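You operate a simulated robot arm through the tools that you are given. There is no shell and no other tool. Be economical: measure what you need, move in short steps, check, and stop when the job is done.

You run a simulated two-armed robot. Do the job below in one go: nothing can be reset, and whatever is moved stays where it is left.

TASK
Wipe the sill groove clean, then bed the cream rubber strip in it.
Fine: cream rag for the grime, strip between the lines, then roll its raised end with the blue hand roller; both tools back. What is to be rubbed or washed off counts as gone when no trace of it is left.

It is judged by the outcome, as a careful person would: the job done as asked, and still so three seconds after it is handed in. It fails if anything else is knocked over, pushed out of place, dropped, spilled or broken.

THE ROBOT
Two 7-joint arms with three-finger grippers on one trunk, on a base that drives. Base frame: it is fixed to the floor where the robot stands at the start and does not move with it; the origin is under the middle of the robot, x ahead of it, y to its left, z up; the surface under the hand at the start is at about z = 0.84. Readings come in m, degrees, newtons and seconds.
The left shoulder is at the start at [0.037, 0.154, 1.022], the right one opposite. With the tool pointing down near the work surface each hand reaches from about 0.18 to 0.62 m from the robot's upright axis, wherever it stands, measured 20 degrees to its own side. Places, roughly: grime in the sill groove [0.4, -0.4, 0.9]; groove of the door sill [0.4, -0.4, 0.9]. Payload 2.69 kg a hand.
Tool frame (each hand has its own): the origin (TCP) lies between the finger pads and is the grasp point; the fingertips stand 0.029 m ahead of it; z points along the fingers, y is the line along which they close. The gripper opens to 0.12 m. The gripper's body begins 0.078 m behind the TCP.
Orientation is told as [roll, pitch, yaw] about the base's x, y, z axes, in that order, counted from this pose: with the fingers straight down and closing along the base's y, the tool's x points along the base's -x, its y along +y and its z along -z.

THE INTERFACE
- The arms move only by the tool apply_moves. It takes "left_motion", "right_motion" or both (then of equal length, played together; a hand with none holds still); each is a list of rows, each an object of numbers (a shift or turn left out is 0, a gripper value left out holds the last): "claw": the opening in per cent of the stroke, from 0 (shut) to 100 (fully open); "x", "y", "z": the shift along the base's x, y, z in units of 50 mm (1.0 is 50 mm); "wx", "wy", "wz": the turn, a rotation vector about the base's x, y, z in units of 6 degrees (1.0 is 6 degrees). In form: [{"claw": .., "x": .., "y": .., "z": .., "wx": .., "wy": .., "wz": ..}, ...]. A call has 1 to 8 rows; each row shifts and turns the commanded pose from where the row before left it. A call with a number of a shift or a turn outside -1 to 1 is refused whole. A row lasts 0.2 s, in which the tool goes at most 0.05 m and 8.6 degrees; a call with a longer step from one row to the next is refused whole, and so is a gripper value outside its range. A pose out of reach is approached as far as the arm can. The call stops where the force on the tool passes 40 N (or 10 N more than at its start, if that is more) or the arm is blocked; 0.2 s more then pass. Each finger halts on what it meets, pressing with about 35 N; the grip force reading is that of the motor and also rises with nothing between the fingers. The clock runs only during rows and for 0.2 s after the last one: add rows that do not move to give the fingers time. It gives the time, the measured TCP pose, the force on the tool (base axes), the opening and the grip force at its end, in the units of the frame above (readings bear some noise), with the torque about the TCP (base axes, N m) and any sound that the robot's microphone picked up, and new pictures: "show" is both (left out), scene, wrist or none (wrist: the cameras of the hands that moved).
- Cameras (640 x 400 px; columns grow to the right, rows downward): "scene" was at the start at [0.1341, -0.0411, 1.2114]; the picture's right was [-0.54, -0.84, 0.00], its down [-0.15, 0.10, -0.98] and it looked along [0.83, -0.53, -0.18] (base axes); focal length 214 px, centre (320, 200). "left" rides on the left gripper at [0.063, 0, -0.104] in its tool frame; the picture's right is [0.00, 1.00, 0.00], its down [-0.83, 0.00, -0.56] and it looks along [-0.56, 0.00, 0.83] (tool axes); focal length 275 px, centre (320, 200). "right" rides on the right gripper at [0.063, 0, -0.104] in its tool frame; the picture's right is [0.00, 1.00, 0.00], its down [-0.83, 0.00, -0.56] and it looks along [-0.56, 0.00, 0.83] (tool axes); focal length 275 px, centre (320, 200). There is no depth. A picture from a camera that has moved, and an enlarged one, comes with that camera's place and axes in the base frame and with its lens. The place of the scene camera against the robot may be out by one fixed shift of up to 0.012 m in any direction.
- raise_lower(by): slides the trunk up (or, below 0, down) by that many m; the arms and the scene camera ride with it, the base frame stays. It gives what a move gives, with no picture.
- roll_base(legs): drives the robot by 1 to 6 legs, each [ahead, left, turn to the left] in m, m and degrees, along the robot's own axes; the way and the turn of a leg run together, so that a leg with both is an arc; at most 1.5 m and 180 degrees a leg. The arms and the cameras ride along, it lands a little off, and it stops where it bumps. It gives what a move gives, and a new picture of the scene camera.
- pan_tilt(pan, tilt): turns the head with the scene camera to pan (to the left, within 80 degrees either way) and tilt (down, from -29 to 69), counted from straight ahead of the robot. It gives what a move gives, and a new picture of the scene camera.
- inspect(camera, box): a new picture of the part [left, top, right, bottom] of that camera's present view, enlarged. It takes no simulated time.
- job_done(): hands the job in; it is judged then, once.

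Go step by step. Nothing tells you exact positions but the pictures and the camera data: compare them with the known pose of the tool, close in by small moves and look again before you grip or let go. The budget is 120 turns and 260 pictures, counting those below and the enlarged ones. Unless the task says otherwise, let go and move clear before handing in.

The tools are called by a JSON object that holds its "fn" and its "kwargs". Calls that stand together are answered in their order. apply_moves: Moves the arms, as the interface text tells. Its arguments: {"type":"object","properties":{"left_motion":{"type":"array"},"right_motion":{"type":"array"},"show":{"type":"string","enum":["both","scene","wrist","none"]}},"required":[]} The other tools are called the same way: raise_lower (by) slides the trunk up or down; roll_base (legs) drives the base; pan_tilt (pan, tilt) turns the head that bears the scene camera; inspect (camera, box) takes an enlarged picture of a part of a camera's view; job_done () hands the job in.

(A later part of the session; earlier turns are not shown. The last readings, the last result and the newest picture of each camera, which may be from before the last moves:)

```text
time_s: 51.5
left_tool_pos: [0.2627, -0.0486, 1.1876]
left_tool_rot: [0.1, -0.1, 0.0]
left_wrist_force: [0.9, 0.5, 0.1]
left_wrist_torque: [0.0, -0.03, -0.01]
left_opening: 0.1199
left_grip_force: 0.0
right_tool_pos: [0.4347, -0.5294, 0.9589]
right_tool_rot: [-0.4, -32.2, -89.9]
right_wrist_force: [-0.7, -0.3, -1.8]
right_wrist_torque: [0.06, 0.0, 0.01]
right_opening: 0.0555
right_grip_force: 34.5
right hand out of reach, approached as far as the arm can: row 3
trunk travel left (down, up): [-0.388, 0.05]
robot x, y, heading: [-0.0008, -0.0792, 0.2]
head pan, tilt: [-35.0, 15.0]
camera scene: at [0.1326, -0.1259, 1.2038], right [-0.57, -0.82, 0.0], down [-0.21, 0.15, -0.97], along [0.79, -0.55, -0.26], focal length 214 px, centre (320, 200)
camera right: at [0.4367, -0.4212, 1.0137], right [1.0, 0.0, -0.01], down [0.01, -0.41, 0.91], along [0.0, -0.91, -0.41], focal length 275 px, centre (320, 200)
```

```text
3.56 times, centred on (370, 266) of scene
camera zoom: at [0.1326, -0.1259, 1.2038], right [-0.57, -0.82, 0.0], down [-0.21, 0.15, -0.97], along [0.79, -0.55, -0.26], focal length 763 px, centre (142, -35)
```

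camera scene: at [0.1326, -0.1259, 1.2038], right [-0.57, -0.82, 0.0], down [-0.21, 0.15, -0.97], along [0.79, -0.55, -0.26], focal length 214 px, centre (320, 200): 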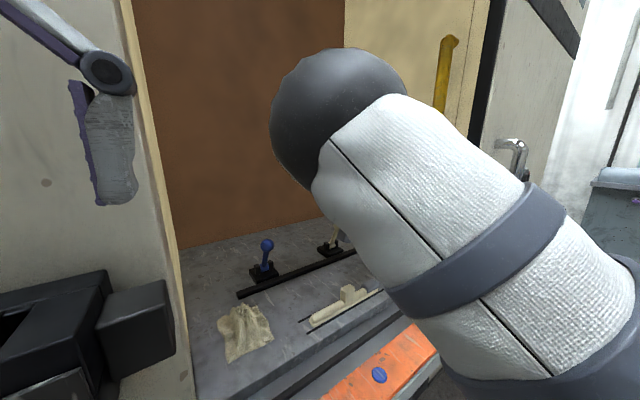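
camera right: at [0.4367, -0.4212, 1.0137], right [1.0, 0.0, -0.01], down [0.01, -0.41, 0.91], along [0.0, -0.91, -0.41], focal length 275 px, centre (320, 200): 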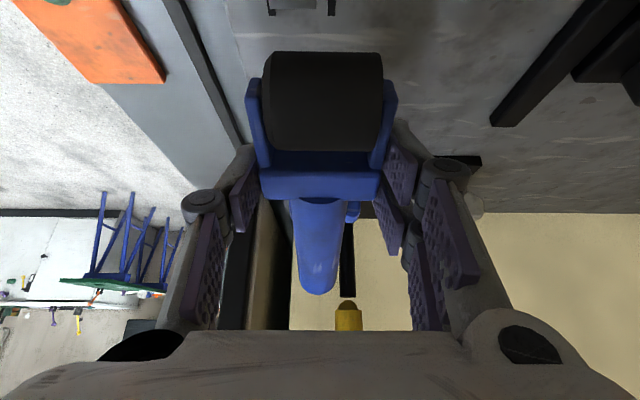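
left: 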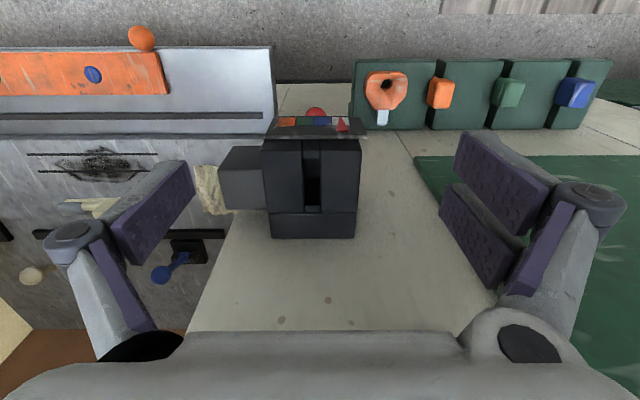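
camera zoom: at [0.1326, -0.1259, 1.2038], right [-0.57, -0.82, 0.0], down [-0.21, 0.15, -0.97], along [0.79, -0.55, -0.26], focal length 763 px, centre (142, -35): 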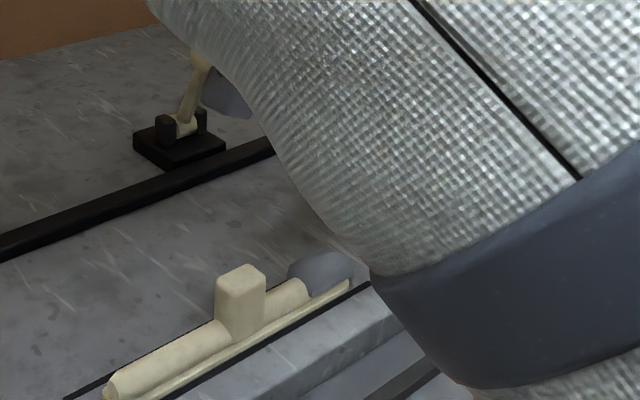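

The view shows the groove about 10 mm nearer to me than the wheel's middle. I'll shift x by −8 mm and come down toward the raised end.

{"fn": "apply_moves", "kwargs": {"right_motion": [{"x": -0.16, "z": -0.3}, {"y": 0.1, "z": -0.3}, {}], "show": "wrist"}}

{"fn": "inspect", "kwargs": {"camera": "scene", "box": [300, 260, 420, 335]}}

```text
time_s: 52.3
left_tool_pos: [0.2624, -0.0477, 1.1883]
left_tool_rot: [0.1, 0.0, -0.1]
left_wrist_force: [0.7, 0.3, 0.1]
left_wrist_torque: [0.0, -0.02, 0.02]
left_opening: 0.1198
left_grip_force: 0.0
right_tool_pos: [0.4278, -0.5259, 0.928]
right_tool_rot: [-0.5, -32.1, -89.9]
right_wrist_force: [0.3, 0.0, -2.1]
right_wrist_torque: [0.09, 0.01, -0.03]
right_opening: 0.0554
right_grip_force: 35.1
trunk travel left (down, up): [-0.388, 0.05]
robot x, y, heading: [0.0029, -0.0817, 0.0]
head pan, tilt: [-35.0, 15.0]
camera right: at [0.4289, -0.4167, 0.9831], right [1.0, 0.0, -0.01], down [0.01, -0.41, 0.91], along [0.0, -0.91, -0.41], focal length 275 px, centre (320, 200)
```

right: 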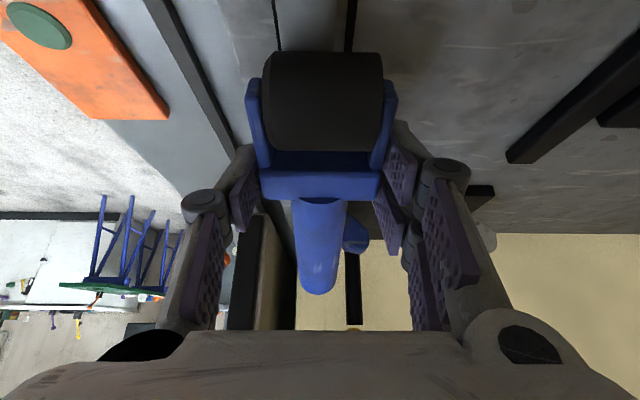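

```text
5.33 times, centred on (360, 298) of scene
camera zoom: at [0.1328, -0.126, 1.2037], right [-0.57, -0.82, 0.0], down [-0.21, 0.15, -0.97], along [0.79, -0.55, -0.26], focal length 1144 px, centre (107, -320)
```

zoom: 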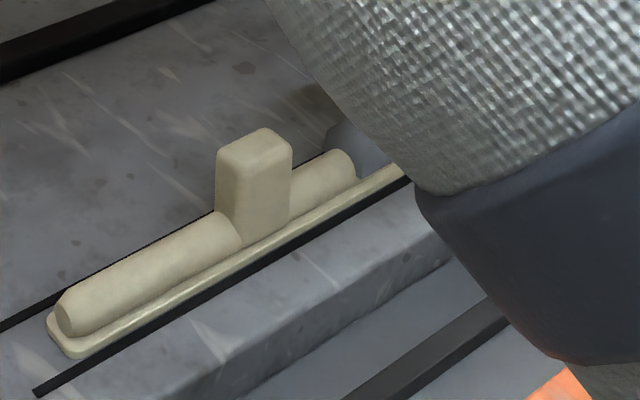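

The wheel is now over the groove's width. I'll lower in small steps until it presses.

{"fn": "apply_moves", "kwargs": {"right_motion": [{"x": -0.06}, {"z": -0.08}, {"z": -0.06}, {"z": -0.06}, {}], "show": "none"}}

```text
time_s: 53.5
left_tool_pos: [0.2631, -0.0481, 1.1886]
left_tool_rot: [0.0, 0.0, 0.0]
left_wrist_force: [-0.1, -0.2, -1.2]
left_wrist_torque: [0.01, -0.03, 0.0]
left_opening: 0.1198
left_grip_force: 0.1
right_tool_pos: [0.4245, -0.5265, 0.9179]
right_tool_rot: [-0.5, -32.2, -89.9]
right_wrist_force: [0.0, -0.2, -1.8]
right_wrist_torque: [0.08, 0.02, -0.04]
right_opening: 0.0555
right_grip_force: 34.8
trunk travel left (down, up): [-0.388, 0.05]
robot x, y, heading: [-0.0024, -0.0824, 0.1]
head pan, tilt: [-35.0, 15.0]
```

{"fn": "apply_moves", "kwargs": {"right_motion": [{"z": -0.06}, {"z": -0.06}, {"z": -0.06}, {}], "show": "wrist"}}

```text
time_s: 54.5
left_tool_pos: [0.2619, -0.047, 1.1883]
left_tool_rot: [0.0, -0.2, -0.1]
left_wrist_force: [-0.2, 0.2, -0.2]
left_wrist_torque: [-0.02, -0.03, 0.0]
left_opening: 0.12
left_grip_force: 0.1
right_tool_pos: [0.4237, -0.5268, 0.9114]
right_tool_rot: [-0.3, -32.4, -90.0]
right_wrist_force: [1.0, -1.6, 13.2]
right_wrist_torque: [0.4, 0.57, -0.01]
right_opening: 0.0557
right_grip_force: 34.9
trunk travel left (down, up): [-0.388, 0.05]
robot x, y, heading: [0.0013, -0.0824, 0.1]
head pan, tilt: [-35.0, 15.0]
camera right: at [0.4252, -0.417, 0.9661], right [1.0, 0.0, -0.01], down [0.01, -0.4, 0.91], along [0.0, -0.91, -0.4], focal length 275 px, centre (320, 200)
```

right: 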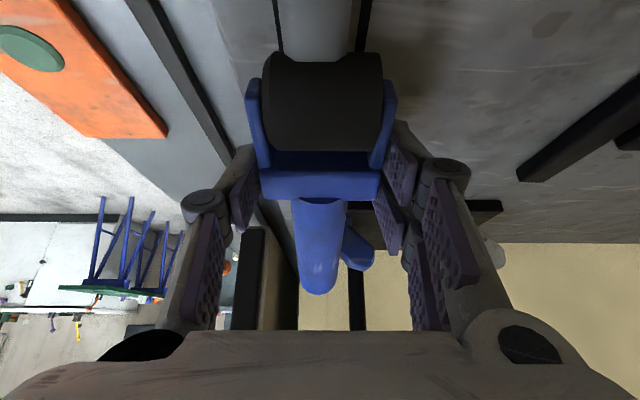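

In contact with 13 N on the raised end. I'll press slightly more and roll it along.

{"fn": "apply_moves", "kwargs": {"right_motion": [{"z": -0.03}, {"y": 0.2}, {"y": 0.2}, {"y": 0.2}, {}], "show": "wrist"}}

```text
time_s: 55.7
left_tool_pos: [0.2629, -0.0472, 1.188]
left_tool_rot: [0.0, -0.1, -0.1]
left_wrist_force: [-0.5, 0.3, -0.4]
left_wrist_torque: [-0.03, 0.02, 0.0]
left_opening: 0.12
left_grip_force: 0.0
right_tool_pos: [0.4238, -0.4938, 0.9081]
right_tool_rot: [-0.4, -32.1, -90.0]
right_wrist_force: [0.3, -1.4, 11.6]
right_wrist_torque: [0.41, -0.27, 0.01]
right_opening: 0.0556
right_grip_force: 35.2
trunk travel left (down, up): [-0.388, 0.05]
robot x, y, heading: [0.0017, -0.0779, 0.2]
head pan, tilt: [-35.0, 15.0]
camera right: at [0.4259, -0.3857, 0.9633], right [1.0, 0.0, -0.01], down [0.01, -0.41, 0.91], along [0.0, -0.91, -0.41], focal length 275 px, centre (320, 200)
```

right: 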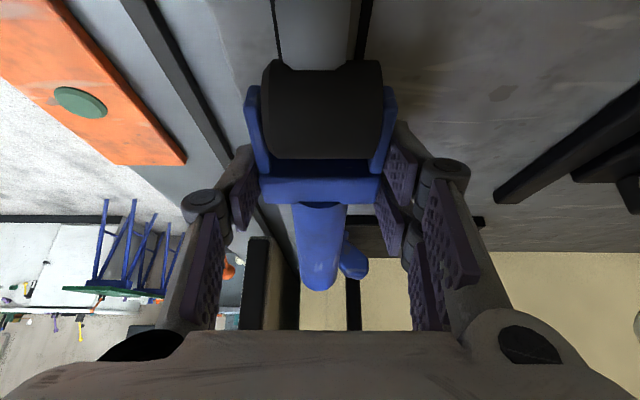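

The wheel rolled freely. I'll check the strip hasn't moved before rolling on.

{"fn": "inspect", "kwargs": {"camera": "scene", "box": [300, 260, 420, 335]}}

{"fn": "inspect", "kwargs": {"camera": "right", "box": [220, 0, 420, 125]}}

```text
5.33 times, centred on (360, 298) of scene
camera zoom: at [0.1322, -0.1253, 1.2038], right [-0.57, -0.82, 0.0], down [-0.21, 0.15, -0.97], along [0.79, -0.55, -0.26], focal length 1144 px, centre (107, -320)
```

zoom: 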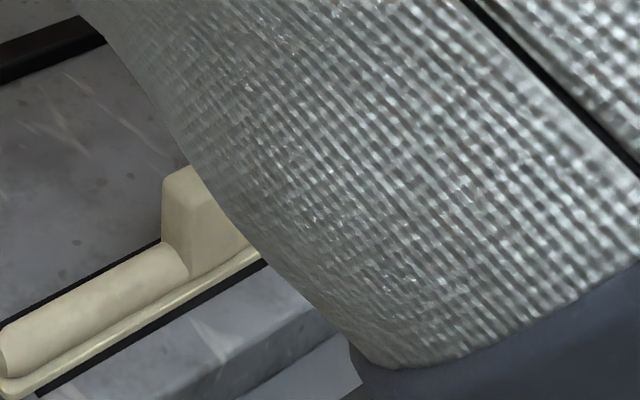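

```text
3.20 times, centred on (320, 62) of right
camera zoom: at [0.4259, -0.3857, 0.9633], right [1.0, 0.0, -0.01], down [0.01, -0.41, 0.91], along [0.0, -0.91, -0.41], focal length 881 px, centre (320, 640)
```

zoom: 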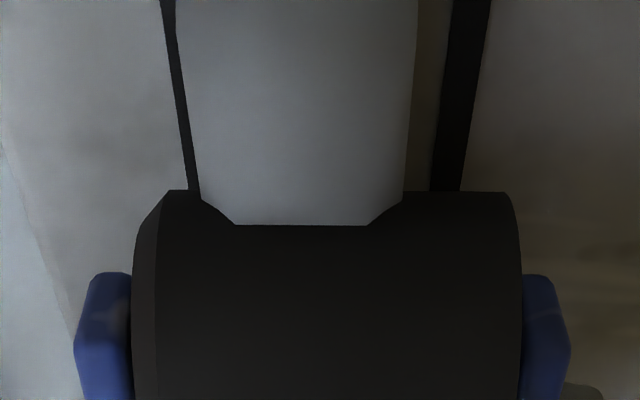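

The wheel sat behind the raised end and pushed the strip about 28 mm left instead of riding over it. I'll lift off, put the roller back on the ledge for now, and reset the strip by hand first.

{"fn": "apply_moves", "kwargs": {"right_motion": [{"z": 0.1, "y": -0.1}, {"z": 0.8}, {"z": 0.4, "y": -0.5}, {"x": -0.9}, {"x": -0.9}, {"x": -0.7}, {"wx": 0.9}, {}], "show": "both"}}

{"fn": "inspect", "kwargs": {"camera": "scene", "box": [290, 260, 410, 335]}}

```text
time_s: 57.5
left_tool_pos: [0.2632, -0.0479, 1.1874]
left_tool_rot: [-0.1, 0.1, 0.0]
left_wrist_force: [-0.4, 0.2, -0.2]
left_wrist_torque: [0.01, 0.03, -0.01]
left_opening: 0.12
left_grip_force: 0.1
right_tool_pos: [0.3093, -0.5431, 0.9643]
right_tool_rot: [-0.4, -26.7, -89.9]
right_wrist_force: [-0.6, 0.3, -1.3]
right_wrist_torque: [0.09, 0.04, 0.03]
right_opening: 0.0554
right_grip_force: 34.8
right hand out of reach, approached as far as the arm can: row 5, 6
trunk travel left (down, up): [-0.388, 0.05]
robot x, y, heading: [0.0011, -0.0761, -0.0]
head pan, tilt: [-35.0, 15.0]
camera scene: at [0.1328, -0.1258, 1.2037], right [-0.57, -0.82, 0.0], down [-0.21, 0.15, -0.97], along [0.79, -0.55, -0.26], focal length 214 px, centre (320, 200)
camera right: at [0.3109, -0.4397, 1.0295], right [1.0, 0.0, -0.01], down [0.01, -0.49, 0.87], along [0.0, -0.87, -0.49], focal length 275 px, centre (320, 200)
```

scene: 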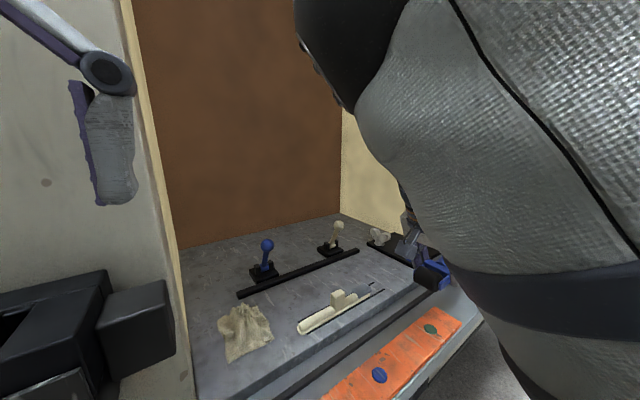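
right: 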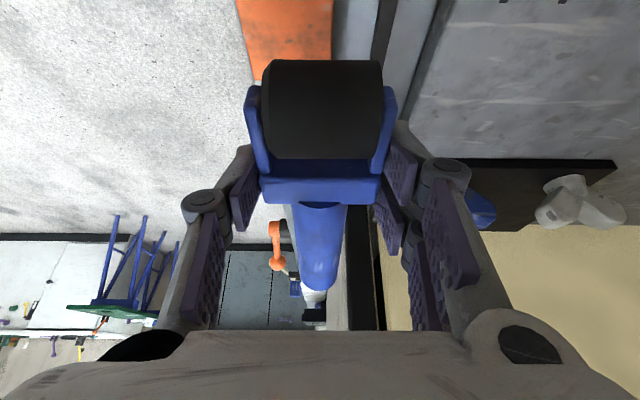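

```text
5.33 times, centred on (350, 298) of scene
camera zoom: at [0.1328, -0.1258, 1.2037], right [-0.57, -0.82, 0.0], down [-0.21, 0.15, -0.97], along [0.79, -0.55, -0.26], focal length 1144 px, centre (160, -320)
```

zoom: 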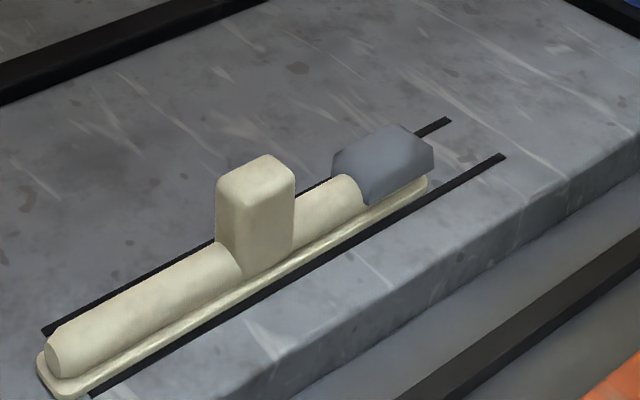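

The strip is still true between the lines, just shifted along. I'll set the roller back on its ledge.

{"fn": "apply_moves", "kwargs": {"right_motion": [{"wx": 0.9, "y": -0.3, "z": -0.3}, {"wx": 0.7, "y": -0.6, "z": -0.3}, {"y": -0.7, "z": -0.3, "x": -0.1}, {"y": -0.7, "z": -0.2, "x": -0.08}, {"z": -0.2}, {}]}}

{"fn": "inspect", "kwargs": {"camera": "scene", "box": [380, 210, 540, 310]}}

```text
time_s: 58.9
left_tool_pos: [0.2637, -0.0485, 1.1866]
left_tool_rot: [0.2, 0.0, 0.0]
left_wrist_force: [-0.4, 0.6, 0.3]
left_wrist_torque: [-0.02, 0.01, 0.02]
left_opening: 0.12
left_grip_force: 0.1
right_tool_pos: [0.2988, -0.6591, 0.8996]
right_tool_rot: [-0.4, -17.2, -89.9]
right_wrist_force: [-0.3, 0.1, -1.6]
right_wrist_torque: [0.07, -0.02, 0.01]
right_opening: 0.0553
right_grip_force: 34.5
trunk travel left (down, up): [-0.388, 0.05]
robot x, y, heading: [0.0005, -0.0866, 0.3]
head pan, tilt: [-35.0, 15.0]
camera scene: at [0.1328, -0.1262, 1.2037], right [-0.57, -0.82, 0.0], down [-0.21, 0.15, -0.97], along [0.79, -0.55, -0.26], focal length 214 px, centre (320, 200)
camera right: at [0.3017, -0.5676, 0.9816], right [1.0, 0.0, -0.01], down [0.01, -0.63, 0.78], along [0.0, -0.78, -0.63], focal length 275 px, centre (320, 200)
```

scene: 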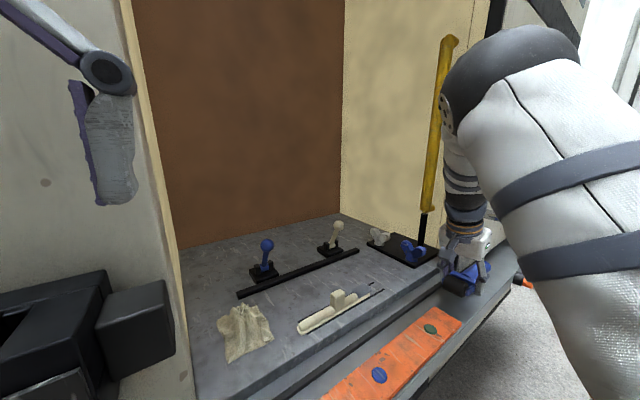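
right: 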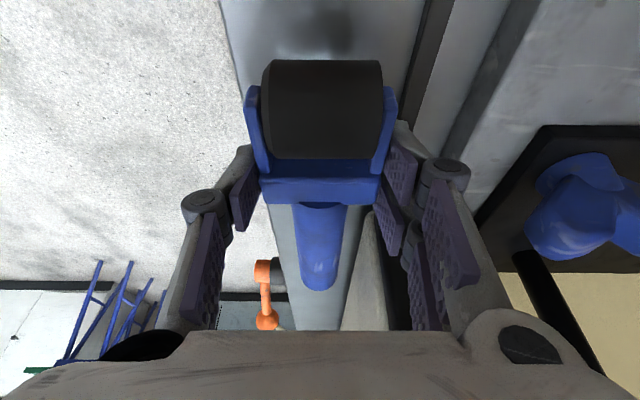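

```text
4.00 times, centred on (460, 260) of scene
camera zoom: at [0.1328, -0.1262, 1.2037], right [-0.57, -0.82, 0.0], down [-0.21, 0.15, -0.97], along [0.79, -0.55, -0.26], focal length 858 px, centre (-240, -40)
```

zoom: 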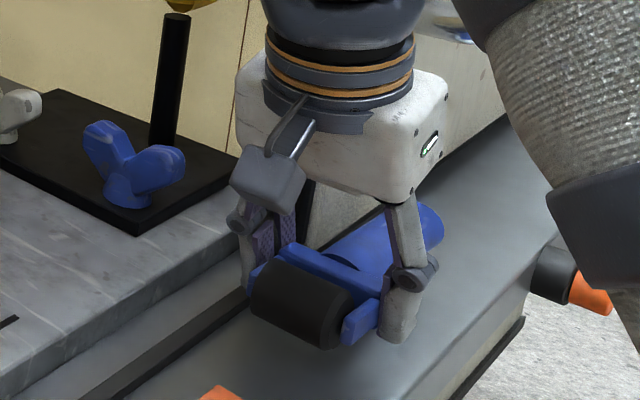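

{"fn": "apply_moves", "kwargs": {"right_motion": [{"z": -0.3}, {"z": -0.16}, {"z": -0.06}, {}], "show": "none"}}

```text
time_s: 59.9
left_tool_pos: [0.2626, -0.0467, 1.1879]
left_tool_rot: [-0.1, -0.2, 0.0]
left_wrist_force: [-0.2, 0.4, -0.5]
left_wrist_torque: [-0.01, -0.01, 0.02]
left_opening: 0.1198
left_grip_force: 0.0
right_tool_pos: [0.3014, -0.6586, 0.8755]
right_tool_rot: [-0.4, -17.3, -90.0]
right_wrist_force: [-1.1, 0.4, 6.8]
right_wrist_torque: [-1.07, -0.01, -0.01]
right_opening: 0.0556
right_grip_force: 34.8
trunk travel left (down, up): [-0.388, 0.05]
robot x, y, heading: [0.0027, -0.0841, 0.1]
head pan, tilt: [-35.0, 15.0]
```

The handle's rear touches first. I'll lower a bit more and let go.

{"fn": "apply_moves", "kwargs": {"right_motion": [{"z": -0.06}, {"claw": 62}, {}, {}, {"z": 0.4}, {"z": 0.8}, {}], "show": "wrist"}}

```text
time_s: 61.5
left_tool_pos: [0.2643, -0.0485, 1.1877]
left_tool_rot: [0.1, -0.1, 0.1]
left_wrist_force: [0.0, -0.3, -0.2]
left_wrist_torque: [-0.01, -0.02, 0.01]
left_opening: 0.1202
left_grip_force: 0.0
right_tool_pos: [0.2988, -0.6575, 0.9294]
right_tool_rot: [-0.4, -17.2, -89.9]
right_wrist_force: [-1.2, 0.1, -0.7]
right_wrist_torque: [0.01, 0.01, 0.03]
right_opening: 0.0744
right_grip_force: 0.0
trunk travel left (down, up): [-0.388, 0.05]
robot x, y, heading: [0.0003, -0.0823, 0.0]
head pan, tilt: [-35.0, 15.0]
camera right: at [0.3003, -0.5656, 1.0117], right [1.0, 0.0, -0.01], down [0.01, -0.63, 0.78], along [0.0, -0.78, -0.63], focal length 275 px, centre (320, 200)
```

right: 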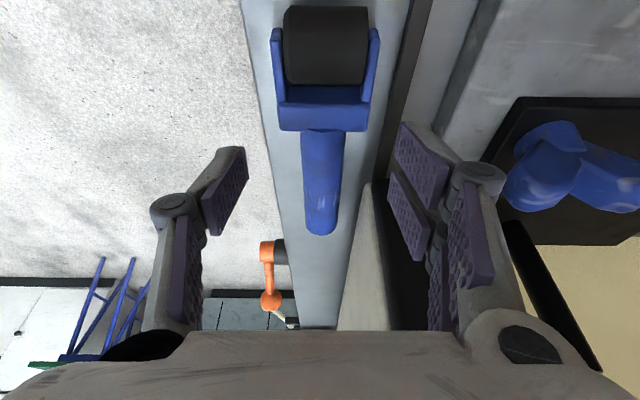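

The roller rests on the ledge. Now back to the strip: up, upright and yaw back to 0.

{"fn": "apply_moves", "kwargs": {"right_motion": [{"z": 0.5, "y": 0.6}, {"z": 0.5, "y": 0.8}, {"z": 0.5, "y": 0.8, "wx": 0.9}, {"y": 0.8, "wx": 0.9, "x": 0.3}, {"wx": 0.9, "x": 0.5}, {"wz": 1, "x": 0.5}, {"wz": 1}, {"wz": 1}], "show": "none"}}

{"fn": "apply_moves", "kwargs": {"right_motion": [{"wz": 1}, {"wz": 1}, {"wz": 1}, {"wz": 1}, {"wz": 1}, {"wz": 1}, {"wz": 1}, {"wz": 1}], "show": "none"}}

{"fn": "apply_moves", "kwargs": {"right_motion": [{"wz": 1, "claw": 55}, {"wz": 1}, {"wz": 1}, {"wz": 0.9}, {}], "show": "both"}}

```text
time_s: 63.3
left_tool_pos: [0.2633, -0.0476, 1.1869]
left_tool_rot: [0.0, 0.0, 0.0]
left_wrist_force: [0.7, 0.2, -0.6]
left_wrist_torque: [0.03, 0.0, -0.03]
left_opening: 0.1196
left_grip_force: 0.0
right_tool_pos: [0.3662, -0.5082, 1.0065]
right_tool_rot: [-0.4, -1.0, -71.8]
right_wrist_force: [1.0, 0.0, -0.1]
right_wrist_torque: [0.02, 0.03, -0.01]
right_opening: 0.0744
right_grip_force: 0.0
trunk travel left (down, up): [-0.388, 0.05]
robot x, y, heading: [-0.0008, -0.0842, 0.0]
head pan, tilt: [-35.0, 15.0]
```

```text
time_s: 65.1
left_tool_pos: [0.2624, -0.0483, 1.1879]
left_tool_rot: [0.2, -0.1, 0.0]
left_wrist_force: [0.8, 0.0, 0.1]
left_wrist_torque: [0.02, -0.04, -0.03]
left_opening: 0.1199
left_grip_force: 0.0
right_tool_pos: [0.3653, -0.5076, 1.0054]
right_tool_rot: [-0.4, -1.0, -23.9]
right_wrist_force: [0.4, -0.5, 0.3]
right_wrist_torque: [-0.01, -0.02, -0.01]
right_opening: 0.0745
right_grip_force: 0.1
trunk travel left (down, up): [-0.388, 0.05]
robot x, y, heading: [0.0023, -0.0821, 0.3]
head pan, tilt: [-35.0, 15.0]
```

```text
time_s: 66.3
left_tool_pos: [0.2639, -0.0478, 1.1872]
left_tool_rot: [0.0, 0.0, 0.0]
left_wrist_force: [-0.4, -0.2, 0.6]
left_wrist_torque: [0.0, 0.01, 0.0]
left_opening: 0.1204
left_grip_force: 0.0
right_tool_pos: [0.3653, -0.5086, 1.0059]
right_tool_rot: [-0.4, -0.9, -0.4]
right_wrist_force: [-0.1, 0.1, 0.5]
right_wrist_torque: [0.0, 0.0, 0.02]
right_opening: 0.0658
right_grip_force: 0.1
trunk travel left (down, up): [-0.388, 0.05]
robot x, y, heading: [-0.0037, -0.0866, 0.5]
head pan, tilt: [-35.0, 15.0]
camera scene: at [0.1328, -0.1259, 1.2037], right [-0.57, -0.82, 0.0], down [-0.21, 0.15, -0.97], along [0.79, -0.55, -0.26], focal length 214 px, centre (320, 200)
camera right: at [0.3018, -0.507, 1.1097], right [0.0, 1.0, -0.01], down [0.82, 0.0, 0.57], along [0.57, -0.01, -0.82], focal length 275 px, centre (320, 200)
```

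scene: 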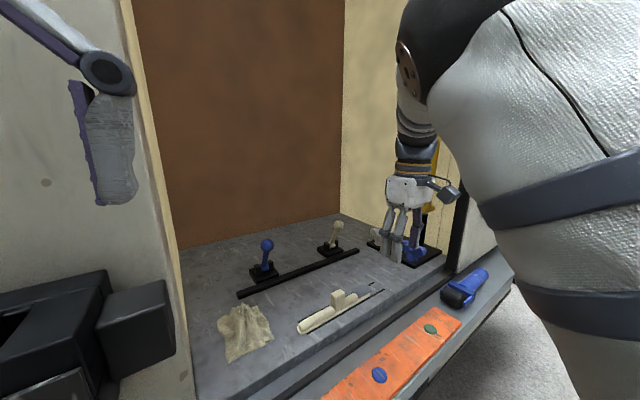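
right: 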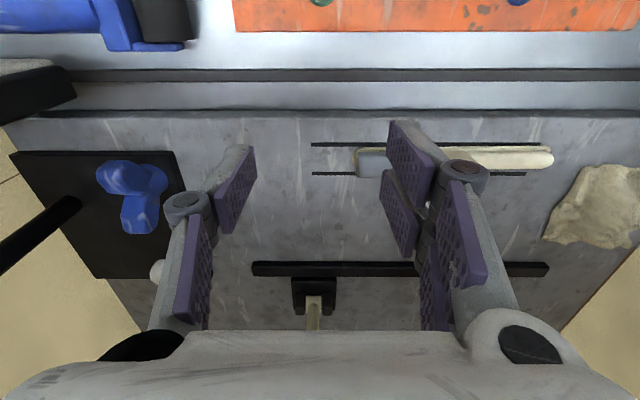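

I'll go above the strip's handle block, expected near (0.433, −0.381).

{"fn": "apply_moves", "kwargs": {"right_motion": [{"x": 0.4, "y": 0.7, "wx": 0.07, "wy": 0.15, "wz": -0.1}, {"x": 0.4, "y": 0.7, "z": -0.2}, {"x": 0.4, "y": 0.7, "z": -0.3}, {"x": 0.15, "y": 0.45, "z": -0.3}, {}], "show": "wrist"}}

{"fn": "inspect", "kwargs": {"camera": "right", "box": [120, 30, 520, 280]}}

```text
time_s: 67.5
left_tool_pos: [0.2635, -0.0476, 1.1877]
left_tool_rot: [0.0, -0.1, 0.0]
left_wrist_force: [-0.4, -0.5, 1.0]
left_wrist_torque: [0.0, -0.04, -0.01]
left_opening: 0.1199
left_grip_force: 0.2
right_tool_pos: [0.4347, -0.3816, 0.9657]
right_tool_rot: [0.0, -0.1, -1.1]
right_wrist_force: [0.9, 0.9, -0.2]
right_wrist_torque: [-0.02, -0.01, 0.01]
right_opening: 0.066
right_grip_force: 0.1
trunk travel left (down, up): [-0.388, 0.05]
robot x, y, heading: [0.0021, -0.0819, 0.3]
head pan, tilt: [-35.0, 15.0]
camera right: at [0.3722, -0.3797, 1.0702], right [0.01, 1.0, 0.0], down [0.83, -0.01, 0.56], along [0.56, -0.01, -0.83], focal length 275 px, centre (320, 200)
```

right: 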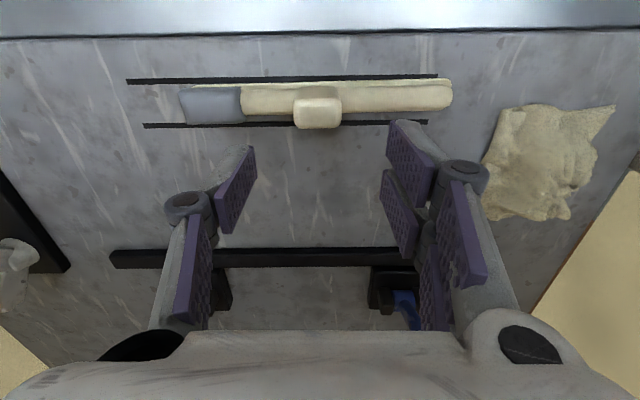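

```text
1.60 times, centred on (320, 155) of right
camera zoom: at [0.3722, -0.3797, 1.0702], right [0.01, 1.0, 0.0], down [0.83, -0.01, 0.56], along [0.56, -0.01, -0.83], focal length 440 px, centre (320, 272)
```

zoom: 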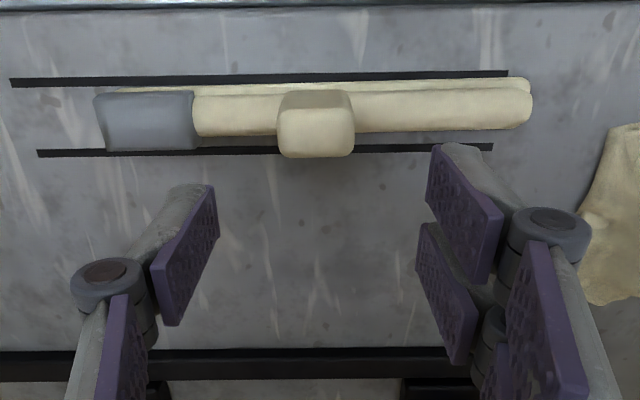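

The strip is still square to the lines; its centre sits 28 mm too far left. I'll grasp the block again.

{"fn": "apply_moves", "kwargs": {"right_motion": [{"x": -0.08, "y": -0.05, "z": -0.5}, {"z": -0.5}, {"z": -0.3}, {}], "show": "wrist"}}

```text
time_s: 68.5
left_tool_pos: [0.2624, -0.048, 1.1881]
left_tool_rot: [0.0, -0.1, 0.0]
left_wrist_force: [-0.1, -0.2, 0.2]
left_wrist_torque: [-0.02, 0.02, -0.01]
left_opening: 0.1199
left_grip_force: 0.1
right_tool_pos: [0.4296, -0.3839, 0.9009]
right_tool_rot: [0.0, -0.1, -1.1]
right_wrist_force: [0.4, 0.1, -0.1]
right_wrist_torque: [-0.04, -0.01, 0.01]
right_opening: 0.066
right_grip_force: 0.0
trunk travel left (down, up): [-0.388, 0.05]
robot x, y, heading: [-0.0001, -0.0821, 0.3]
head pan, tilt: [-35.0, 15.0]
camera right: at [0.3674, -0.3818, 1.0054], right [0.01, 1.0, 0.0], down [0.83, -0.01, 0.56], along [0.56, -0.01, -0.83], focal length 275 px, centre (320, 200)
```

right: 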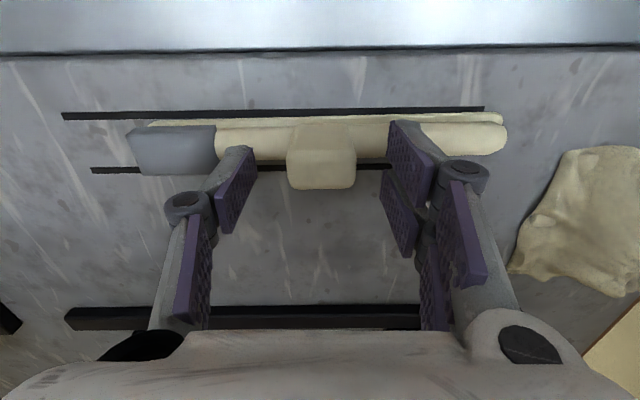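

Same fit as before. I'll square the yaw to the strip, close, lift a few mm, shift 28 mm right, and look.

{"fn": "apply_moves", "kwargs": {"right_motion": [{"wz": 0.19, "claw": 25}, {"claw": 0}, {}, {}, {"z": 0.12}, {"y": -0.28}, {"y": -0.28}, {}], "show": "none"}}

{"fn": "inspect", "kwargs": {"camera": "right", "box": [100, 40, 540, 315]}}

{"fn": "inspect", "kwargs": {"camera": "scene", "box": [290, 260, 410, 335]}}

```text
time_s: 70.3
left_tool_pos: [0.2631, -0.0477, 1.1868]
left_tool_rot: [-0.1, 0.0, 0.1]
left_wrist_force: [0.6, 0.5, -1.0]
left_wrist_torque: [0.0, 0.01, -0.01]
left_opening: 0.1199
left_grip_force: 0.2
right_tool_pos: [0.4287, -0.41, 0.9071]
right_tool_rot: [0.0, -0.1, 0.0]
right_wrist_force: [-0.1, 0.3, -0.2]
right_wrist_torque: [-0.05, -0.01, -0.01]
right_opening: 0.0289
right_grip_force: 35.2
trunk travel left (down, up): [-0.388, 0.05]
robot x, y, heading: [-0.0, -0.0791, 0.1]
head pan, tilt: [-35.0, 15.0]
```

```text
1.45 times, centred on (320, 178) of right
camera zoom: at [0.3664, -0.4104, 1.0115], right [-0.01, 1.0, 0.0], down [0.83, 0.0, 0.56], along [0.56, 0.0, -0.83], focal length 400 px, centre (320, 233)
```

zoom: 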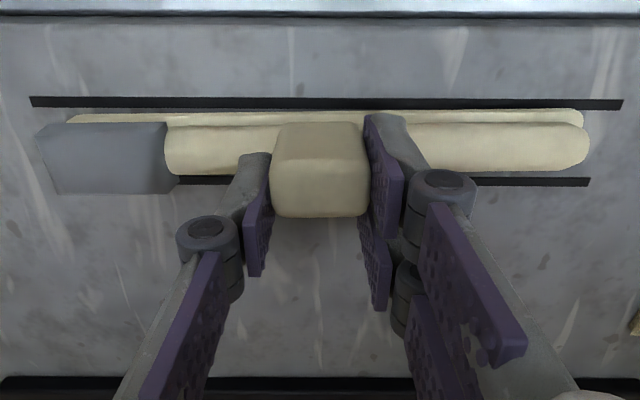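

```text
5.33 times, centred on (350, 298) of scene
camera zoom: at [0.1329, -0.1257, 1.2037], right [-0.57, -0.82, 0.0], down [-0.21, 0.15, -0.97], along [0.79, -0.55, -0.26], focal length 1144 px, centre (160, -320)
```

zoom: 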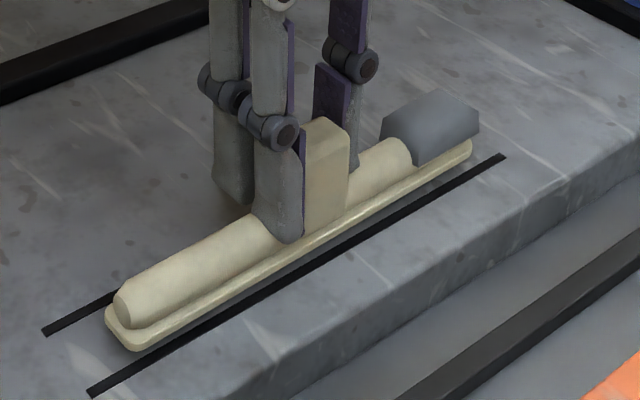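

Nearly there: 1° of yaw and +3 mm in x to correct, then down.

{"fn": "apply_moves", "kwargs": {"right_motion": [{"wz": -0.17, "x": 0.06}, {}, {"z": -0.12}, {}], "show": "none"}}

{"fn": "inspect", "kwargs": {"camera": "right", "box": [100, 40, 540, 315]}}

{"fn": "inspect", "kwargs": {"camera": "scene", "box": [290, 260, 410, 335]}}

```text
time_s: 71.3
left_tool_pos: [0.2642, -0.0479, 1.1889]
left_tool_rot: [0.0, 0.0, 0.0]
left_wrist_force: [-0.5, 0.1, 0.1]
left_wrist_torque: [0.0, -0.01, 0.0]
left_opening: 0.1199
left_grip_force: 0.3
right_tool_pos: [0.4318, -0.4097, 0.9003]
right_tool_rot: [0.0, -0.1, -1.0]
right_wrist_force: [0.0, -0.1, -0.8]
right_wrist_torque: [-0.05, -0.01, 0.01]
right_opening: 0.0292
right_grip_force: 35.0
trunk travel left (down, up): [-0.388, 0.05]
robot x, y, heading: [-0.0014, -0.0841, 0.2]
head pan, tilt: [-35.0, 15.0]
```

```text
1.45 times, centred on (320, 178) of right
camera zoom: at [0.3696, -0.4093, 1.0054], right [0.01, 1.0, 0.0], down [0.83, -0.01, 0.56], along [0.56, -0.01, -0.83], focal length 400 px, centre (320, 233)
```

zoom: 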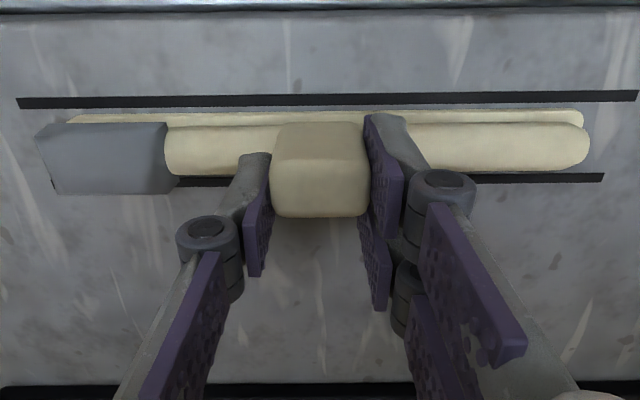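

```text
5.33 times, centred on (350, 298) of scene
camera zoom: at [0.1328, -0.1259, 1.2037], right [-0.57, -0.82, 0.0], down [-0.21, 0.15, -0.97], along [0.79, -0.55, -0.26], focal length 1144 px, centre (160, -320)
```

zoom: 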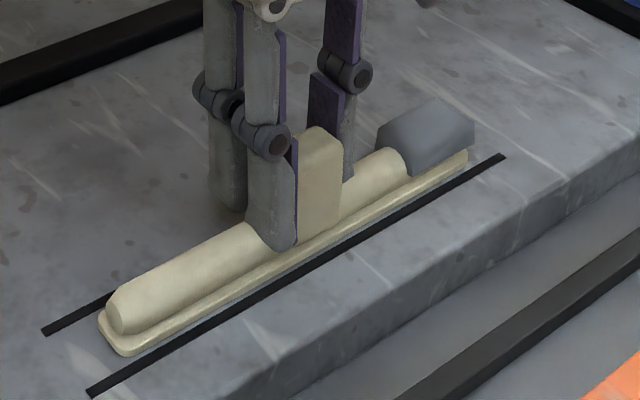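

I'll shift 1 mm back toward me, press down and release.

{"fn": "apply_moves", "kwargs": {"right_motion": [{"x": -0.025}, {"z": -0.03}, {"z": -0.03}, {}, {"z": 0.02}, {"claw": 50}, {}, {}], "show": "none"}}

{"fn": "apply_moves", "kwargs": {"right_motion": [{"z": 0.5}, {"z": 1.0}, {"z": 0.8}, {}], "show": "none"}}

{"fn": "inspect", "kwargs": {"camera": "right", "box": [160, 30, 480, 230]}}

{"fn": "inspect", "kwargs": {"camera": "scene", "box": [290, 260, 410, 335]}}

```text
time_s: 73.1
left_tool_pos: [0.2638, -0.0489, 1.1885]
left_tool_rot: [-0.1, 0.0, 0.1]
left_wrist_force: [0.7, 0.7, 0.7]
left_wrist_torque: [0.01, 0.03, -0.01]
left_opening: 0.12
left_grip_force: 0.1
right_tool_pos: [0.4305, -0.4108, 0.8991]
right_tool_rot: [0.0, -0.2, -1.0]
right_wrist_force: [-0.4, 1.0, 0.2]
right_wrist_torque: [0.0, 0.0, 0.02]
right_opening: 0.06
right_grip_force: 0.0
trunk travel left (down, up): [-0.388, 0.05]
robot x, y, heading: [0.0029, -0.083, 0.2]
head pan, tilt: [-35.0, 15.0]
```

```text
time_s: 74.1
left_tool_pos: [0.2631, -0.048, 1.1865]
left_tool_rot: [0.0, 0.0, -0.1]
left_wrist_force: [0.2, 0.2, -0.4]
left_wrist_torque: [0.03, 0.0, -0.06]
left_opening: 0.1201
left_grip_force: 0.0
right_tool_pos: [0.4323, -0.4105, 1.0136]
right_tool_rot: [0.0, -0.2, -0.9]
right_wrist_force: [0.0, -0.6, 0.3]
right_wrist_torque: [0.03, 0.0, 0.01]
right_opening: 0.0601
right_grip_force: 0.1
trunk travel left (down, up): [-0.388, 0.05]
robot x, y, heading: [-0.0011, -0.0826, 0.1]
head pan, tilt: [-35.0, 15.0]
```

```text
2.00 times, centred on (320, 130) of right
camera zoom: at [0.3705, -0.4104, 1.1184], right [0.01, 1.0, 0.0], down [0.83, -0.01, 0.56], along [0.56, -0.01, -0.83], focal length 551 px, centre (320, 340)
```

zoom: 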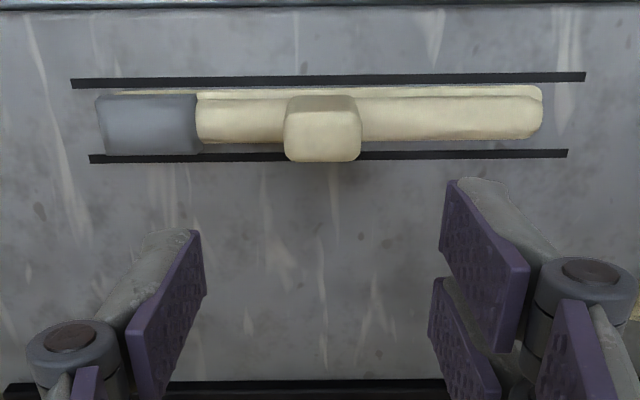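

```text
5.33 times, centred on (350, 298) of scene
camera zoom: at [0.1329, -0.1259, 1.2037], right [-0.57, -0.82, 0.0], down [-0.21, 0.15, -0.97], along [0.79, -0.55, -0.26], focal length 1144 px, centre (160, -320)
```

zoom: 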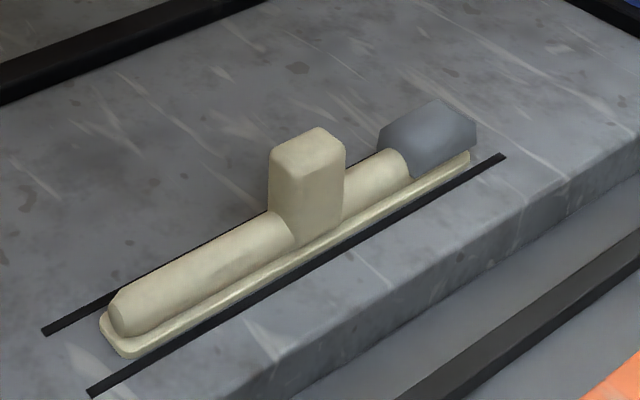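

The strip is bedded again. Now the roller: I'll turn the hand back to −90° and return above the roller by the same path.

{"fn": "apply_moves", "kwargs": {"right_motion": [{"x": -0.4, "y": -0.6}, {"x": -0.5, "y": -0.7, "wz": -1}, {"x": -0.4, "y": -0.6, "wz": -1}, {"wz": -1, "claw": 62}, {"wz": -1}, {"wz": -1}, {"wz": -1}, {"wz": -1}], "show": "none"}}

{"fn": "apply_moves", "kwargs": {"right_motion": [{"wz": -1}, {"wz": -1}, {"wz": -1}, {"wz": -1}, {"wz": -1}, {"wz": -1}, {"wz": -1}, {"wz": -0.8}], "show": "none"}}

{"fn": "apply_moves", "kwargs": {"right_motion": [{"wx": -0.9, "x": -0.4, "y": -0.2}, {"wx": -1, "x": -0.5, "y": -0.5}, {"wx": -0.9, "x": -0.4, "y": -0.7}, {"y": -0.9, "z": -0.4}, {"y": -0.7, "z": -0.6}, {"z": -0.6}, {}], "show": "wrist"}}

```text
time_s: 75.9
left_tool_pos: [0.2642, -0.0479, 1.1872]
left_tool_rot: [0.0, 0.0, 0.0]
left_wrist_force: [-0.7, 0.5, 0.4]
left_wrist_torque: [0.0, -0.02, -0.01]
left_opening: 0.1199
left_grip_force: 0.1
right_tool_pos: [0.3669, -0.5061, 1.0144]
right_tool_rot: [-0.1, -0.1, -43.0]
right_wrist_force: [0.9, -0.2, -0.3]
right_wrist_torque: [0.01, 0.03, 0.0]
right_opening: 0.0743
right_grip_force: 0.1
trunk travel left (down, up): [-0.388, 0.05]
robot x, y, heading: [0.0007, -0.0772, 0.3]
head pan, tilt: [-35.0, 15.0]
```

```text
time_s: 77.7
left_tool_pos: [0.2641, -0.0485, 1.1877]
left_tool_rot: [-0.1, -0.1, 0.1]
left_wrist_force: [0.1, 0.4, 0.7]
left_wrist_torque: [0.0, 0.0, -0.01]
left_opening: 0.1202
left_grip_force: 0.1
right_tool_pos: [0.3652, -0.5062, 1.0132]
right_tool_rot: [0.0, -0.2, -90.0]
right_wrist_force: [-0.2, -0.5, 1.1]
right_wrist_torque: [0.0, 0.0, 0.01]
right_opening: 0.0741
right_grip_force: 0.1
trunk travel left (down, up): [-0.388, 0.05]
robot x, y, heading: [-0.0001, -0.0814, -0.3]
head pan, tilt: [-35.0, 15.0]
```

```text
time_s: 79.3
left_tool_pos: [0.2636, -0.0483, 1.1881]
left_tool_rot: [0.1, -0.1, -0.1]
left_wrist_force: [-0.5, -1.2, 0.1]
left_wrist_torque: [0.03, -0.01, -0.03]
left_opening: 0.12
left_grip_force: 0.0
right_tool_pos: [0.2997, -0.6579, 0.9363]
right_tool_rot: [0.0, -16.9, -89.8]
right_wrist_force: [-0.1, -0.7, -0.4]
right_wrist_torque: [0.01, 0.02, -0.02]
right_opening: 0.0742
right_grip_force: 0.0
trunk travel left (down, up): [-0.388, 0.05]
robot x, y, heading: [-0.0006, -0.0769, 0.1]
head pan, tilt: [-35.0, 15.0]
camera right: at [0.3003, -0.5665, 1.0175], right [1.0, 0.01, 0.0], down [0.01, -0.63, 0.77], along [0.01, -0.77, -0.63], focal length 275 px, centre (320, 200)
```

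right: 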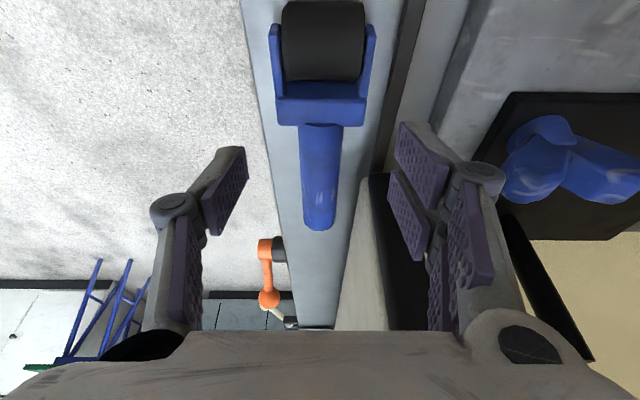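

Lined up over the fork again. I'll go down and grip, a little higher than last time.

{"fn": "apply_moves", "kwargs": {"right_motion": [{"z": -0.5}, {"z": -0.5}, {"z": -0.2}, {}, {"claw": 40}, {"claw": 0}, {}, {}], "show": "wrist"}}

```text
time_s: 81.1
left_tool_pos: [0.2639, -0.0486, 1.1869]
left_tool_rot: [0.1, -0.1, 0.1]
left_wrist_force: [0.8, 0.2, 1.0]
left_wrist_torque: [0.01, 0.04, -0.01]
left_opening: 0.1198
left_grip_force: 0.0
right_tool_pos: [0.3002, -0.6567, 0.8755]
right_tool_rot: [0.0, -16.9, -89.8]
right_wrist_force: [0.1, -0.7, 0.2]
right_wrist_torque: [0.02, 0.01, -0.01]
right_opening: 0.0555
right_grip_force: 35.0
trunk travel left (down, up): [-0.388, 0.05]
robot x, y, heading: [-0.0021, -0.0845, 0.2]
head pan, tilt: [-35.0, 15.0]
camera right: at [0.3012, -0.5657, 0.9567], right [1.0, 0.01, 0.0], down [0.01, -0.63, 0.77], along [0.01, -0.77, -0.63], focal length 275 px, centre (320, 200)
```

right: 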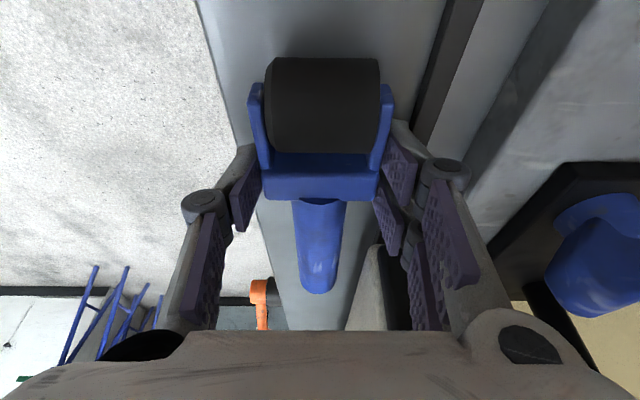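

Clean grip. I'll take the same path out, then over the inner part of the raised end, wheel at y≈−0.476.

{"fn": "apply_moves", "kwargs": {"right_motion": [{"z": 0.3}, {"z": 0.5}, {"y": 0.6, "z": 0.2}, {"y": 0.9}, {"y": 0.8, "z": 0.4}, {"y": 0.7, "z": 0.4}, {}], "show": "none"}}

{"fn": "apply_moves", "kwargs": {"right_motion": [{"x": 0.5, "wx": -0.8}, {"x": 0.7, "wx": -0.9}, {"x": 0.7, "wx": -0.8}, {"x": 0.6, "y": 0.1}, {}], "show": "wrist"}}

```text
time_s: 82.7
left_tool_pos: [0.264, -0.0476, 1.1869]
left_tool_rot: [0.1, 0.0, -0.1]
left_wrist_force: [0.0, -0.1, 0.2]
left_wrist_torque: [0.01, 0.0, 0.0]
left_opening: 0.12
left_grip_force: 0.1
right_tool_pos: [0.3038, -0.5054, 0.9636]
right_tool_rot: [0.0, -16.9, -89.8]
right_wrist_force: [0.5, -0.4, -1.9]
right_wrist_torque: [0.08, 0.06, 0.02]
right_opening: 0.0552
right_grip_force: 34.7
trunk travel left (down, up): [-0.388, 0.05]
robot x, y, heading: [0.0015, -0.0813, -0.1]
head pan, tilt: [-35.0, 15.0]
```

```text
time_s: 83.9
left_tool_pos: [0.2643, -0.0478, 1.1876]
left_tool_rot: [0.1, -0.2, -0.1]
left_wrist_force: [-0.4, -0.2, -0.5]
left_wrist_torque: [0.02, -0.06, -0.03]
left_opening: 0.1199
left_grip_force: 0.0
right_tool_pos: [0.4277, -0.502, 0.9639]
right_tool_rot: [-0.1, -31.9, -89.8]
right_wrist_force: [-0.7, 0.1, -1.9]
right_wrist_torque: [0.07, 0.01, 0.01]
right_opening: 0.0556
right_grip_force: 35.1
trunk travel left (down, up): [-0.388, 0.05]
robot x, y, heading: [-0.0025, -0.0829, 0.1]
head pan, tilt: [-35.0, 15.0]
camera right: at [0.4285, -0.3929, 1.019], right [1.0, 0.01, 0.0], down [0.01, -0.41, 0.91], along [0.0, -0.91, -0.41], focal length 275 px, centre (320, 200)
```

right: 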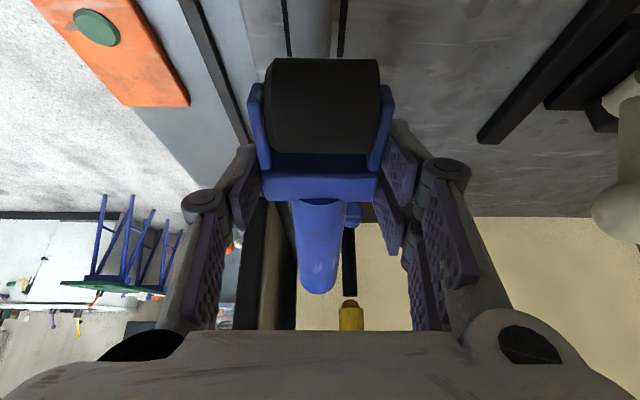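

I'll centre it slightly and lower in small steps to contact.

{"fn": "apply_moves", "kwargs": {"right_motion": [{"x": -0.06, "y": 0.12, "z": -0.2}, {"z": -0.2}, {"z": -0.1}, {"z": -0.06}, {"z": -0.06}, {}], "show": "wrist"}}

```text
time_s: 85.3
left_tool_pos: [0.2624, -0.0485, 1.1873]
left_tool_rot: [0.1, -0.1, 0.0]
left_wrist_force: [-0.2, 0.1, 0.2]
left_wrist_torque: [-0.01, -0.01, 0.0]
left_opening: 0.1199
left_grip_force: 0.0
right_tool_pos: [0.4224, -0.4952, 0.9326]
right_tool_rot: [-0.1, -31.9, -89.8]
right_wrist_force: [-1.1, 0.0, -0.5]
right_wrist_torque: [0.08, 0.0, -0.02]
right_opening: 0.0556
right_grip_force: 34.9
trunk travel left (down, up): [-0.388, 0.05]
robot x, y, heading: [0.0005, -0.0806, 0.2]
head pan, tilt: [-35.0, 15.0]
camera right: at [0.4232, -0.3862, 0.9882], right [1.0, 0.01, 0.0], down [0.01, -0.41, 0.91], along [0.01, -0.91, -0.41], focal length 275 px, centre (320, 200)
```

right: 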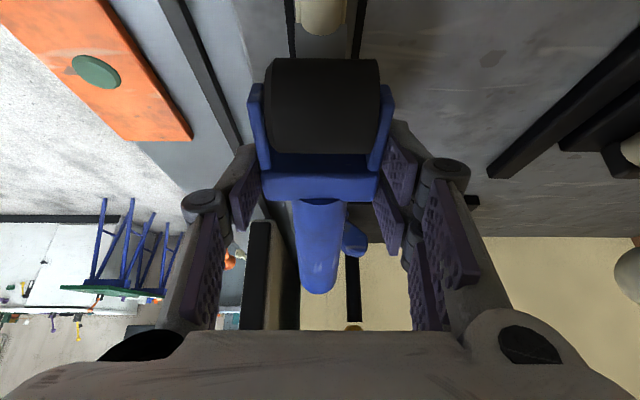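

The wheel is squarely over the grey raised end, with the bead just ahead. I'll keep lowering.

{"fn": "apply_moves", "kwargs": {"right_motion": [{"z": -0.06}, {"z": -0.06}, {"z": -0.05}, {}], "show": "none"}}

```text
time_s: 86.3
left_tool_pos: [0.2619, -0.0487, 1.187]
left_tool_rot: [0.1, 0.0, 0.0]
left_wrist_force: [0.0, 1.1, 1.0]
left_wrist_torque: [-0.01, -0.01, -0.05]
left_opening: 0.12
left_grip_force: 0.0
right_tool_pos: [0.4236, -0.4941, 0.9247]
right_tool_rot: [-0.1, -31.9, -89.8]
right_wrist_force: [-0.5, 0.8, -2.0]
right_wrist_torque: [0.06, -0.01, 0.0]
right_opening: 0.0556
right_grip_force: 35.5
trunk travel left (down, up): [-0.388, 0.05]
robot x, y, heading: [-0.0026, -0.0806, 0.2]
head pan, tilt: [-35.0, 15.0]
```

{"fn": "apply_moves", "kwargs": {"right_motion": [{"z": -0.06}, {"z": -0.05}, {"z": -0.05}, {}], "show": "wrist"}}

```text
time_s: 87.3
left_tool_pos: [0.2642, -0.0478, 1.1877]
left_tool_rot: [0.1, 0.0, 0.1]
left_wrist_force: [0.7, -0.1, 0.0]
left_wrist_torque: [0.0, 0.02, 0.01]
left_opening: 0.1201
left_grip_force: 0.1
right_tool_pos: [0.4235, -0.4953, 0.9153]
right_tool_rot: [0.0, -31.9, -89.7]
right_wrist_force: [0.5, 0.3, -1.9]
right_wrist_torque: [0.08, 0.02, -0.02]
right_opening: 0.0555
right_grip_force: 34.6
trunk travel left (down, up): [-0.388, 0.05]
robot x, y, heading: [-0.0047, -0.0849, 0.1]
head pan, tilt: [-35.0, 15.0]
camera right: at [0.4235, -0.3862, 0.9717], right [1.0, 0.01, 0.0], down [0.01, -0.41, 0.91], along [0.01, -0.91, -0.41], focal length 275 px, centre (320, 200)
```

right: 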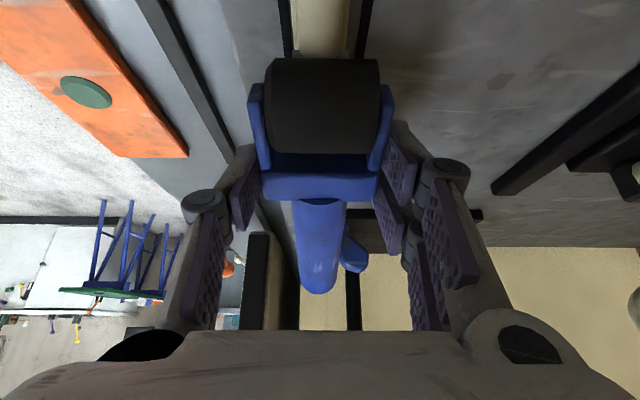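

{"fn": "apply_moves", "kwargs": {"right_motion": [{"z": -0.06}, {"z": -0.05}, {"z": -0.05}, {}], "show": "none"}}

```text
time_s: 88.3
left_tool_pos: [0.2617, -0.0461, 1.1881]
left_tool_rot: [0.0, 0.0, 0.0]
left_wrist_force: [-0.4, 0.0, 1.0]
left_wrist_torque: [-0.02, 0.0, 0.0]
left_opening: 0.1201
left_grip_force: 0.0
right_tool_pos: [0.4221, -0.4959, 0.9105]
right_tool_rot: [0.2, -32.1, -89.8]
right_wrist_force: [3.0, -2.2, 18.3]
right_wrist_torque: [0.45, -0.61, -0.07]
right_opening: 0.0557
right_grip_force: 35.0
trunk travel left (down, up): [-0.388, 0.05]
robot x, y, heading: [0.0006, -0.0825, 0.2]
head pan, tilt: [-35.0, 15.0]
```

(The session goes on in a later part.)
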